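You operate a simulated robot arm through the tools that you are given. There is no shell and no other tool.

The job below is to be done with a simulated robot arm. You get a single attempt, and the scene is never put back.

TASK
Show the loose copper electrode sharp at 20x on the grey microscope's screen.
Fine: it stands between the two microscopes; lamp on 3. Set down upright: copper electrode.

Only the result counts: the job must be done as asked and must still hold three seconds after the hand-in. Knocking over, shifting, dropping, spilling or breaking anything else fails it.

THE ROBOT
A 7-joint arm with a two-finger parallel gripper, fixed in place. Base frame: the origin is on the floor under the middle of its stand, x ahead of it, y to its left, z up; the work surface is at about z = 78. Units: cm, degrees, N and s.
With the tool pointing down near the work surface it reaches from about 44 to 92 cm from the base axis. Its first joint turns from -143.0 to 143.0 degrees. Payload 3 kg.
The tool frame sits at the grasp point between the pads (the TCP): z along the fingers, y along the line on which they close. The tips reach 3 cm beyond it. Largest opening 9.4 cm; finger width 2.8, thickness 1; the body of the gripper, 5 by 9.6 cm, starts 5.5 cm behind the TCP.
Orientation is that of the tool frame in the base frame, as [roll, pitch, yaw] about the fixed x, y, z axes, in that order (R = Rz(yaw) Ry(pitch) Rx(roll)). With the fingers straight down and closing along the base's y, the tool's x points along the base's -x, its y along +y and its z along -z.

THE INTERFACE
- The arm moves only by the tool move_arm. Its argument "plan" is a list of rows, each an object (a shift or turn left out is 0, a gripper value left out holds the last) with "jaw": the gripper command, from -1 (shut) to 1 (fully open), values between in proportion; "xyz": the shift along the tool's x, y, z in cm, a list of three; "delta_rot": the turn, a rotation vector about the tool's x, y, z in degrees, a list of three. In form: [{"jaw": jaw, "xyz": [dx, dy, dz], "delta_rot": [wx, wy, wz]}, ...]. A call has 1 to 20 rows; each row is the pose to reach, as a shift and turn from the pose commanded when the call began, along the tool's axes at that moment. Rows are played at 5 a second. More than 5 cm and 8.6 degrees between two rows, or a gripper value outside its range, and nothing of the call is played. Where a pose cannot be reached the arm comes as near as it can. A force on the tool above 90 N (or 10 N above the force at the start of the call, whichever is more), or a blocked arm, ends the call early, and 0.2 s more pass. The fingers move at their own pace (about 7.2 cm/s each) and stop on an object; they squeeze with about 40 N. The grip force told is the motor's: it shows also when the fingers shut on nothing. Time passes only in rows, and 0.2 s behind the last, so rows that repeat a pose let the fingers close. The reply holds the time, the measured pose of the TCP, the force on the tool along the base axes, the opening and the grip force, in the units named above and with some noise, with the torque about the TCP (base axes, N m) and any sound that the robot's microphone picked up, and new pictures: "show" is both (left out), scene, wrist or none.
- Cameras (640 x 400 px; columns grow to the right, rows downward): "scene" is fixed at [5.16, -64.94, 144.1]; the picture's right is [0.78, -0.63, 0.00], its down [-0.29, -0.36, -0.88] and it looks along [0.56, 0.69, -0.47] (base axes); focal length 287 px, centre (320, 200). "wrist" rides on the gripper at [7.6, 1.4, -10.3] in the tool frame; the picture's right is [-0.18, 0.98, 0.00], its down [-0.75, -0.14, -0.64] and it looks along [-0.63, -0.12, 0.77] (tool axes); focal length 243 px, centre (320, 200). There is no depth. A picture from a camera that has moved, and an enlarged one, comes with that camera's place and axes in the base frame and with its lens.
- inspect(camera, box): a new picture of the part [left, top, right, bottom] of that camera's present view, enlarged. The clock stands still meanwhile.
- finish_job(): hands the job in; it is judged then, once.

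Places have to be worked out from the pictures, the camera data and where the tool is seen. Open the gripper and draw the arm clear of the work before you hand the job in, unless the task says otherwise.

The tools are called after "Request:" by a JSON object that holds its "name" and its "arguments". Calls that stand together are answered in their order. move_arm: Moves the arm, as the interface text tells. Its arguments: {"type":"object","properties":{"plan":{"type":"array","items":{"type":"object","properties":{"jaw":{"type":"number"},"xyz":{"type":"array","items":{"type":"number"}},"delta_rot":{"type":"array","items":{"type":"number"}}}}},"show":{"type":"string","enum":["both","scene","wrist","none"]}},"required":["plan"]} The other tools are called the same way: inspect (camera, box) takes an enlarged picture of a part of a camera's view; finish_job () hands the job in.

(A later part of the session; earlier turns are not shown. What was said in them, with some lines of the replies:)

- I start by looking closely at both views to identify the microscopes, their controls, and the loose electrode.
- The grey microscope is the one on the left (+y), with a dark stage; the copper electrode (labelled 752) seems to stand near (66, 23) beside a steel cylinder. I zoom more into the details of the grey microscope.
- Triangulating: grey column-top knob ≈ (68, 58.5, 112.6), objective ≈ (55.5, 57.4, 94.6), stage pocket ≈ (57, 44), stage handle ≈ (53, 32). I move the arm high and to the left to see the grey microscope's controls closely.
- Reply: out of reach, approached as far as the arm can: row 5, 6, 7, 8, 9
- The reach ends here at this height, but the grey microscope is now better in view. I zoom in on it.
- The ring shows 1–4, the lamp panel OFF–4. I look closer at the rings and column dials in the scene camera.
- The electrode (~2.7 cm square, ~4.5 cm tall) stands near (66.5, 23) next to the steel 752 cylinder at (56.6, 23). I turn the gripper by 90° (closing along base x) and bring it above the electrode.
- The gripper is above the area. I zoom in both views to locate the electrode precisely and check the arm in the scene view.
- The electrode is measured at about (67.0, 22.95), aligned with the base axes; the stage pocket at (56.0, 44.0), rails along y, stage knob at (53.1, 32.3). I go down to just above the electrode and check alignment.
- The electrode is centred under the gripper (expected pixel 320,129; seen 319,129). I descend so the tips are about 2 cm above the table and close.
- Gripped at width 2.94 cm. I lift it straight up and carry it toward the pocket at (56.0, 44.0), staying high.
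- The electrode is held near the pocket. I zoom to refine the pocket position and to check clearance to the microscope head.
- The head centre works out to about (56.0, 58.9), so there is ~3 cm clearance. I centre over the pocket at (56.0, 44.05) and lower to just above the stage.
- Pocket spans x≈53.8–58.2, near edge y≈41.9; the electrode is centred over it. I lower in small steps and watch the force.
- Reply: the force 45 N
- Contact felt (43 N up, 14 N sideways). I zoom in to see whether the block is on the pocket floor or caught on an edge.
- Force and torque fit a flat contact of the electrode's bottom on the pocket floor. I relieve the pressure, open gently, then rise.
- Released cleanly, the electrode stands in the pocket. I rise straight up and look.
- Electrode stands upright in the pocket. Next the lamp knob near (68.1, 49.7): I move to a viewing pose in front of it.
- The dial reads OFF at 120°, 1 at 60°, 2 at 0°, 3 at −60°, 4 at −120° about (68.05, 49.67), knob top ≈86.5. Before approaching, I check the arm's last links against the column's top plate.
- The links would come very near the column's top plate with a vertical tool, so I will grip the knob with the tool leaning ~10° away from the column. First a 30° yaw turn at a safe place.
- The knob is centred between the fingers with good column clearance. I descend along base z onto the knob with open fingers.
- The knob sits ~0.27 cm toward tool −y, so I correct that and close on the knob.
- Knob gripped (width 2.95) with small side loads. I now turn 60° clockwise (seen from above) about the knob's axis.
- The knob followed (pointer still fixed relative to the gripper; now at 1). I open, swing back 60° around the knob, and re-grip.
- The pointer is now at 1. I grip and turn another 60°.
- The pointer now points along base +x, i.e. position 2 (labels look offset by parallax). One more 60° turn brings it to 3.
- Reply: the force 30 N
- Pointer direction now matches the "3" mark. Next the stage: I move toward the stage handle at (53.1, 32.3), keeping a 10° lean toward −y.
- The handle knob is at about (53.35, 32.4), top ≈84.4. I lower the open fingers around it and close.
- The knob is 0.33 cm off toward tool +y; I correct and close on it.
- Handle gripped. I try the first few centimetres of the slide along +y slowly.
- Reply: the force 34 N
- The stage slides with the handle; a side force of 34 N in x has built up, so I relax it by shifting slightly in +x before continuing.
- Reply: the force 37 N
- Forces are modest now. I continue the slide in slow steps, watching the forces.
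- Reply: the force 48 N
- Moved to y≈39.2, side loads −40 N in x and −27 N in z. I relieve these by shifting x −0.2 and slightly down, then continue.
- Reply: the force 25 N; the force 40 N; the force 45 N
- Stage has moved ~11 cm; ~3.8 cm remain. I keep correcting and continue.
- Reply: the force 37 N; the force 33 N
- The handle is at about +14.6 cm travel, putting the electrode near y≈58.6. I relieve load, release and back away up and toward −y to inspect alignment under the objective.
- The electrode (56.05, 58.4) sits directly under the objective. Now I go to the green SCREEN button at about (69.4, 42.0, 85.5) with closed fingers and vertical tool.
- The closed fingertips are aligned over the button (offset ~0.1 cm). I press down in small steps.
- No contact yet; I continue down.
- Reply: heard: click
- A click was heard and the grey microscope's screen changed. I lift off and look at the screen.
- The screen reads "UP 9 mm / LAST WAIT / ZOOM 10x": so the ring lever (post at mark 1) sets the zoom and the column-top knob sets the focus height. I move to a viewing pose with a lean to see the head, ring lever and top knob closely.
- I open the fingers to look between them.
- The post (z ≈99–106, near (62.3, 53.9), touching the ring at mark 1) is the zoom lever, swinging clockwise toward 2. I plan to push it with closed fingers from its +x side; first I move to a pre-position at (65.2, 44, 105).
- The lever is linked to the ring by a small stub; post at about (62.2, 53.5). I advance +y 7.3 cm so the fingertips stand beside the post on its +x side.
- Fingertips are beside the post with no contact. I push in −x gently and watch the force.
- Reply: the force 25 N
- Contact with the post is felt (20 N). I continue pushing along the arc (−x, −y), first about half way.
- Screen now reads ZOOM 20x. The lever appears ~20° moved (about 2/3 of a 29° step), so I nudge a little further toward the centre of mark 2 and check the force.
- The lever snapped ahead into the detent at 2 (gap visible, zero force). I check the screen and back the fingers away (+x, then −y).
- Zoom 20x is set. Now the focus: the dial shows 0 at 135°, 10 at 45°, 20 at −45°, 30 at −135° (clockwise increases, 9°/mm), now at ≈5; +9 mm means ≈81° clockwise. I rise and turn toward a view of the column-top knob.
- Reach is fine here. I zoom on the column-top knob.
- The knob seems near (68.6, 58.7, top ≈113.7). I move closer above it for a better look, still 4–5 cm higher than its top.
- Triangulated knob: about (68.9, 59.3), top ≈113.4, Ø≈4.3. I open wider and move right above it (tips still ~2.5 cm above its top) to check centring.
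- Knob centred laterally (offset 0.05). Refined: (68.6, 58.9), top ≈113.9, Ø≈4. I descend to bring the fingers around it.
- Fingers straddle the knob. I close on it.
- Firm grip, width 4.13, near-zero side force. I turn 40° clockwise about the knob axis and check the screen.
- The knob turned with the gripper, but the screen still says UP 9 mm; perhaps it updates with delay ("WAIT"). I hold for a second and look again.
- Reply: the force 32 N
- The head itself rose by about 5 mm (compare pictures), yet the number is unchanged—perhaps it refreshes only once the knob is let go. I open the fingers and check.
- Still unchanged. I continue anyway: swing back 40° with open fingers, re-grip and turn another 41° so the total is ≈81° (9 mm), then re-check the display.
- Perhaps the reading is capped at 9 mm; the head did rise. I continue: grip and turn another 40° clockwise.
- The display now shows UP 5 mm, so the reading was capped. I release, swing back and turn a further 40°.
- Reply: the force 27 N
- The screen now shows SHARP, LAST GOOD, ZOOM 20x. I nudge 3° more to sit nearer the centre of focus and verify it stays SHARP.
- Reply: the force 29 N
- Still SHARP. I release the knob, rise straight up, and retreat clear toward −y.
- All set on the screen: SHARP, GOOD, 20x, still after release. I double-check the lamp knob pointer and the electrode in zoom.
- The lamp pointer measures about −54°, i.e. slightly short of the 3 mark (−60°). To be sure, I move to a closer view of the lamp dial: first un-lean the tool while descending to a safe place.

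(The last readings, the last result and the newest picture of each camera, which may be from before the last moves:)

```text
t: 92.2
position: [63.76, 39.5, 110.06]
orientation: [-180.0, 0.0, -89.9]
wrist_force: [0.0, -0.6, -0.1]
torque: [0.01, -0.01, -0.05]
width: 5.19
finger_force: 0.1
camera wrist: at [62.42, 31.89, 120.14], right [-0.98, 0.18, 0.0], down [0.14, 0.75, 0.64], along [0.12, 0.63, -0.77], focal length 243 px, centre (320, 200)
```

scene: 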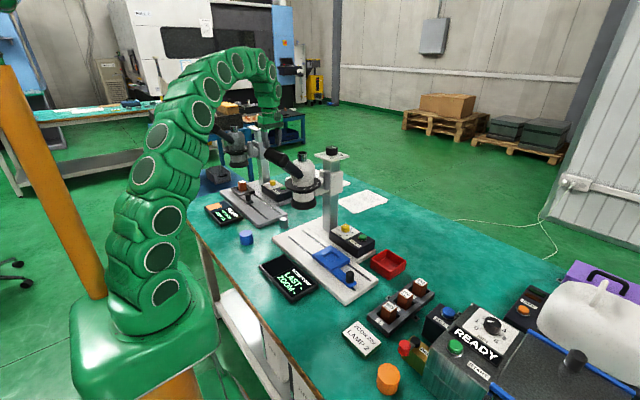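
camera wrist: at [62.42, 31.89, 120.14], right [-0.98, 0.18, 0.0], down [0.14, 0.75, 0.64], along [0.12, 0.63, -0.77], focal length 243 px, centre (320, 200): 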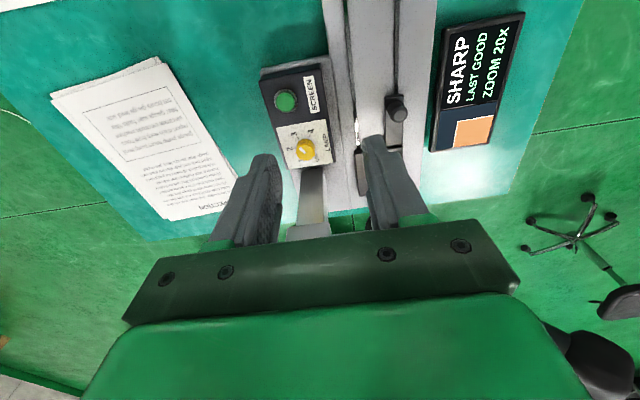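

Now I zoom on the lamp dial from this steep view.

Request:
{"name": "inspect", "arguments": {"camera": "wrist", "box": [275, 115, 335, 175]}}

Request:
{"name": "inspect", "arguments": {"camera": "wrist", "box": [420, 0, 540, 160]}}

```text
6.67 times, centred on (305, 145) of wrist
camera zoom: at [62.42, 31.89, 120.14], right [-0.98, 0.18, 0.0], down [0.14, 0.75, 0.64], along [0.12, 0.63, -0.77], focal length 1618 px, centre (420, 567)
```

zoom: 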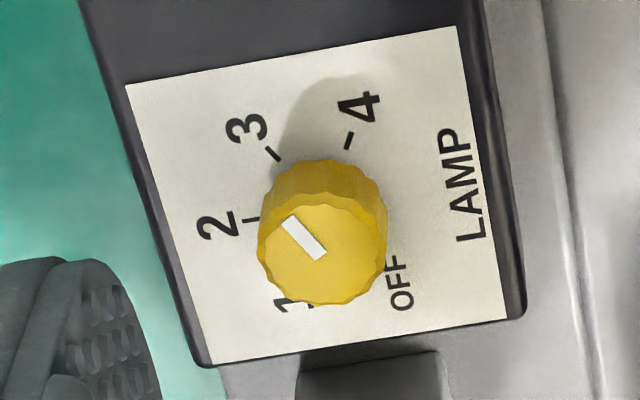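

```text
2.50 times, centred on (480, 80) of wrist
camera zoom: at [62.42, 31.89, 120.14], right [-0.98, 0.18, 0.0], down [0.14, 0.75, 0.64], along [0.12, 0.63, -0.77], focal length 606 px, centre (-80, 500)
```

zoom: 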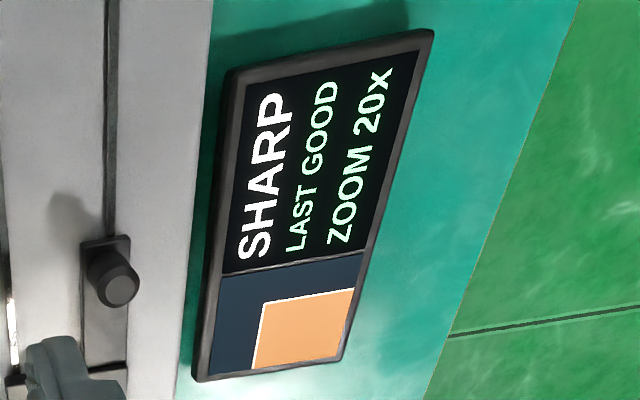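

The steep view puts the lamp pointer at −60°, exactly on 3, and the screen reads SHARP / LAST GOOD / ZOOM 20x. I open the gripper fully and draw the arm clear.

Request:
{"name": "move_arm", "arguments": {"plan": [{"jaw": 1, "xyz": [1, 1.5, -3]}, {"jaw": 1, "xyz": [2.5, 4, -6.5]}, {"jaw": 1, "xyz": [4.5, 7, -10]}, {"jaw": 1, "xyz": [7, 10.5, -12.5]}, {"jaw": 1, "xyz": [9.5, 13.8, -15]}, {"jaw": 1, "xyz": [9.5, 13.8, -15]}, {"jaw": 1, "xyz": [9.5, 13.8, -15]}], "show": "both"}}

Request:
{"name": "inspect", "arguments": {"camera": "scene", "box": [195, 110, 325, 245]}}

Request:
{"name": "inspect", "arguments": {"camera": "scene", "box": [200, 190, 250, 235]}}

```text
refused: row 3 steps farther than a row can; nothing moved
```

```text
2.96 times, centred on (260, 178) of scene
camera zoom: at [5.16, -64.94, 144.1], right [0.78, -0.63, 0.0], down [-0.29, -0.36, -0.88], along [0.56, 0.69, -0.47], focal length 849 px, centre (498, 267)
```

zoom: 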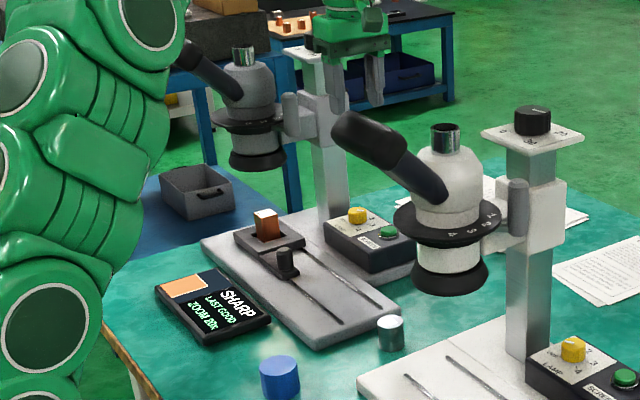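

```text
8.89 times, centred on (225, 212) of scene
camera zoom: at [5.16, -64.94, 144.1], right [0.78, -0.63, 0.0], down [-0.29, -0.36, -0.88], along [0.56, 0.69, -0.47], focal length 2547 px, centre (1164, 89)
```

zoom: 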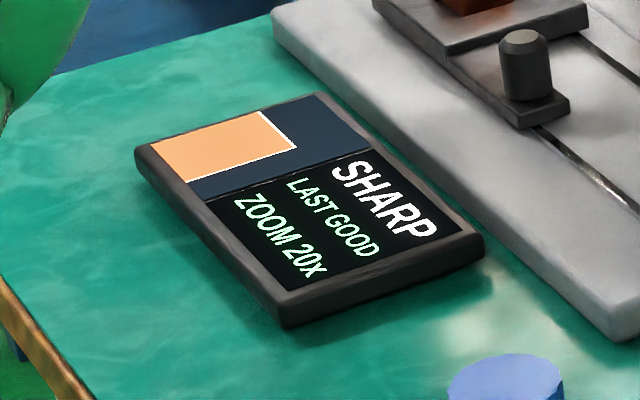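

That call was refused because one row was too long; nothing moved. I repeat the retreat with smaller steps.

Request:
{"name": "move_arm", "arguments": {"plan": [{"jaw": 1, "xyz": [1, 1.5, -2.5]}, {"jaw": 1, "xyz": [2.5, 3.8, -5]}, {"jaw": 1, "xyz": [4, 6.1, -7.5]}, {"jaw": 1, "xyz": [5.7, 8.4, -10]}, {"jaw": 1, "xyz": [7.5, 11, -12.5]}, {"jaw": 1, "xyz": [9.5, 13.8, -15]}, {"jaw": 1, "xyz": [9.5, 13.8, -15]}, {"jaw": 1, "xyz": [9.5, 13.8, -15]}], "show": "both"}}

Request:
{"name": "inspect", "arguments": {"camera": "scene", "box": [195, 110, 325, 245]}}

```text
t: 94.0
position: [49.91, 29.62, 125.29]
orientation: [180.0, 0.0, -89.9]
wrist_force: [-0.1, 0.1, 0.1]
torque: [-0.02, 0.0, 0.05]
width: 9.4
finger_force: 0.0
camera wrist: at [48.53, 22.0, 135.25], right [-0.98, 0.18, 0.0], down [0.14, 0.75, 0.64], along [0.12, 0.63, -0.77], focal length 243 px, centre (320, 200)
```

scene: 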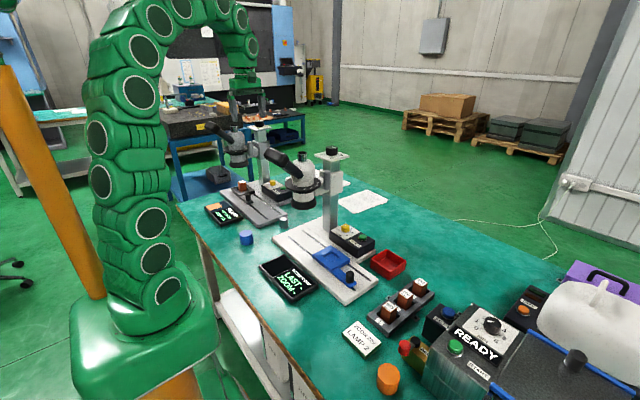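
wrist: 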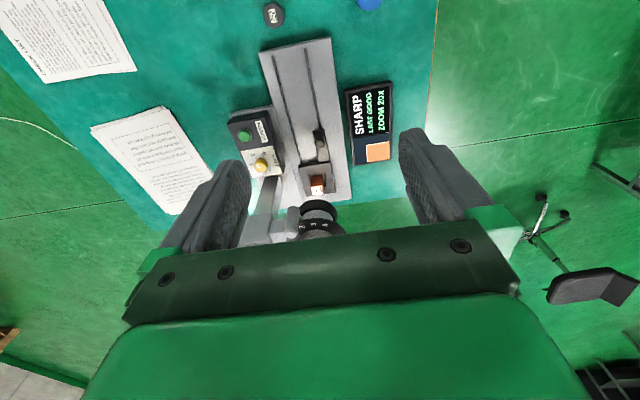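

```text
2.96 times, centred on (260, 178) of scene
camera zoom: at [5.16, -64.94, 144.1], right [0.78, -0.63, 0.0], down [-0.29, -0.36, -0.88], along [0.56, 0.69, -0.47], focal length 849 px, centre (498, 267)
```

zoom: 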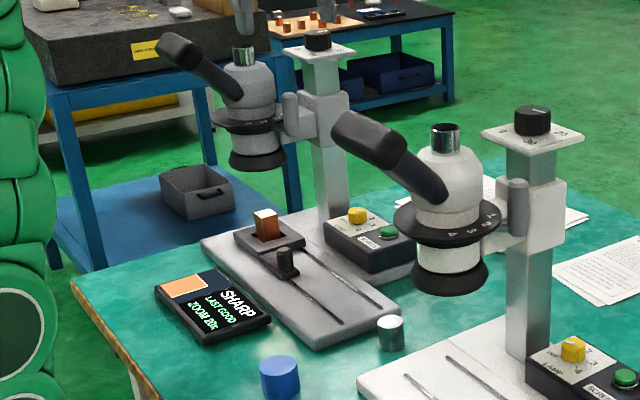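

The arm is clear with its gripper open. The electrode stands upright under the objective, the lamp is on 3, the screen shows SHARP / LAST GOOD / ZOOM 20x, and nothing else has moved. I hand the job in.

Request:
{"name": "finish_job", "arguments": {}}

```text
The job is handed in.
```

The loose copper electrode (752) is on the grey microscope's stage, and its screen reads SHARP, LAST GOOD, ZOOM 20x. I handed the job in with that reading still showing after the arm had drawn clear. I haven't seen the judgement.

- **Electrode:** it stands upright in the stage pocket with the label up. I slid the stage about 14.6 cm to bring the electrode under the objective.
- **Lamp:** I turned it from OFF to 3. The pointer measured on the 3 mark in the last close view.
- **Zoom:** I moved the ring lever from 1 to 2, and the display changed from 10x to 20x.
- **Focus:** I turned the column-top knob clockwise about 123° in all. The "UP" reading stops at 9 mm, so it did not change at first.

A card on the bench says "ZOOM 20x LAMP 2"; I followed your instruction of lamp 3 instead. In the final pictures nothing else on the bench looks moved or knocked over.
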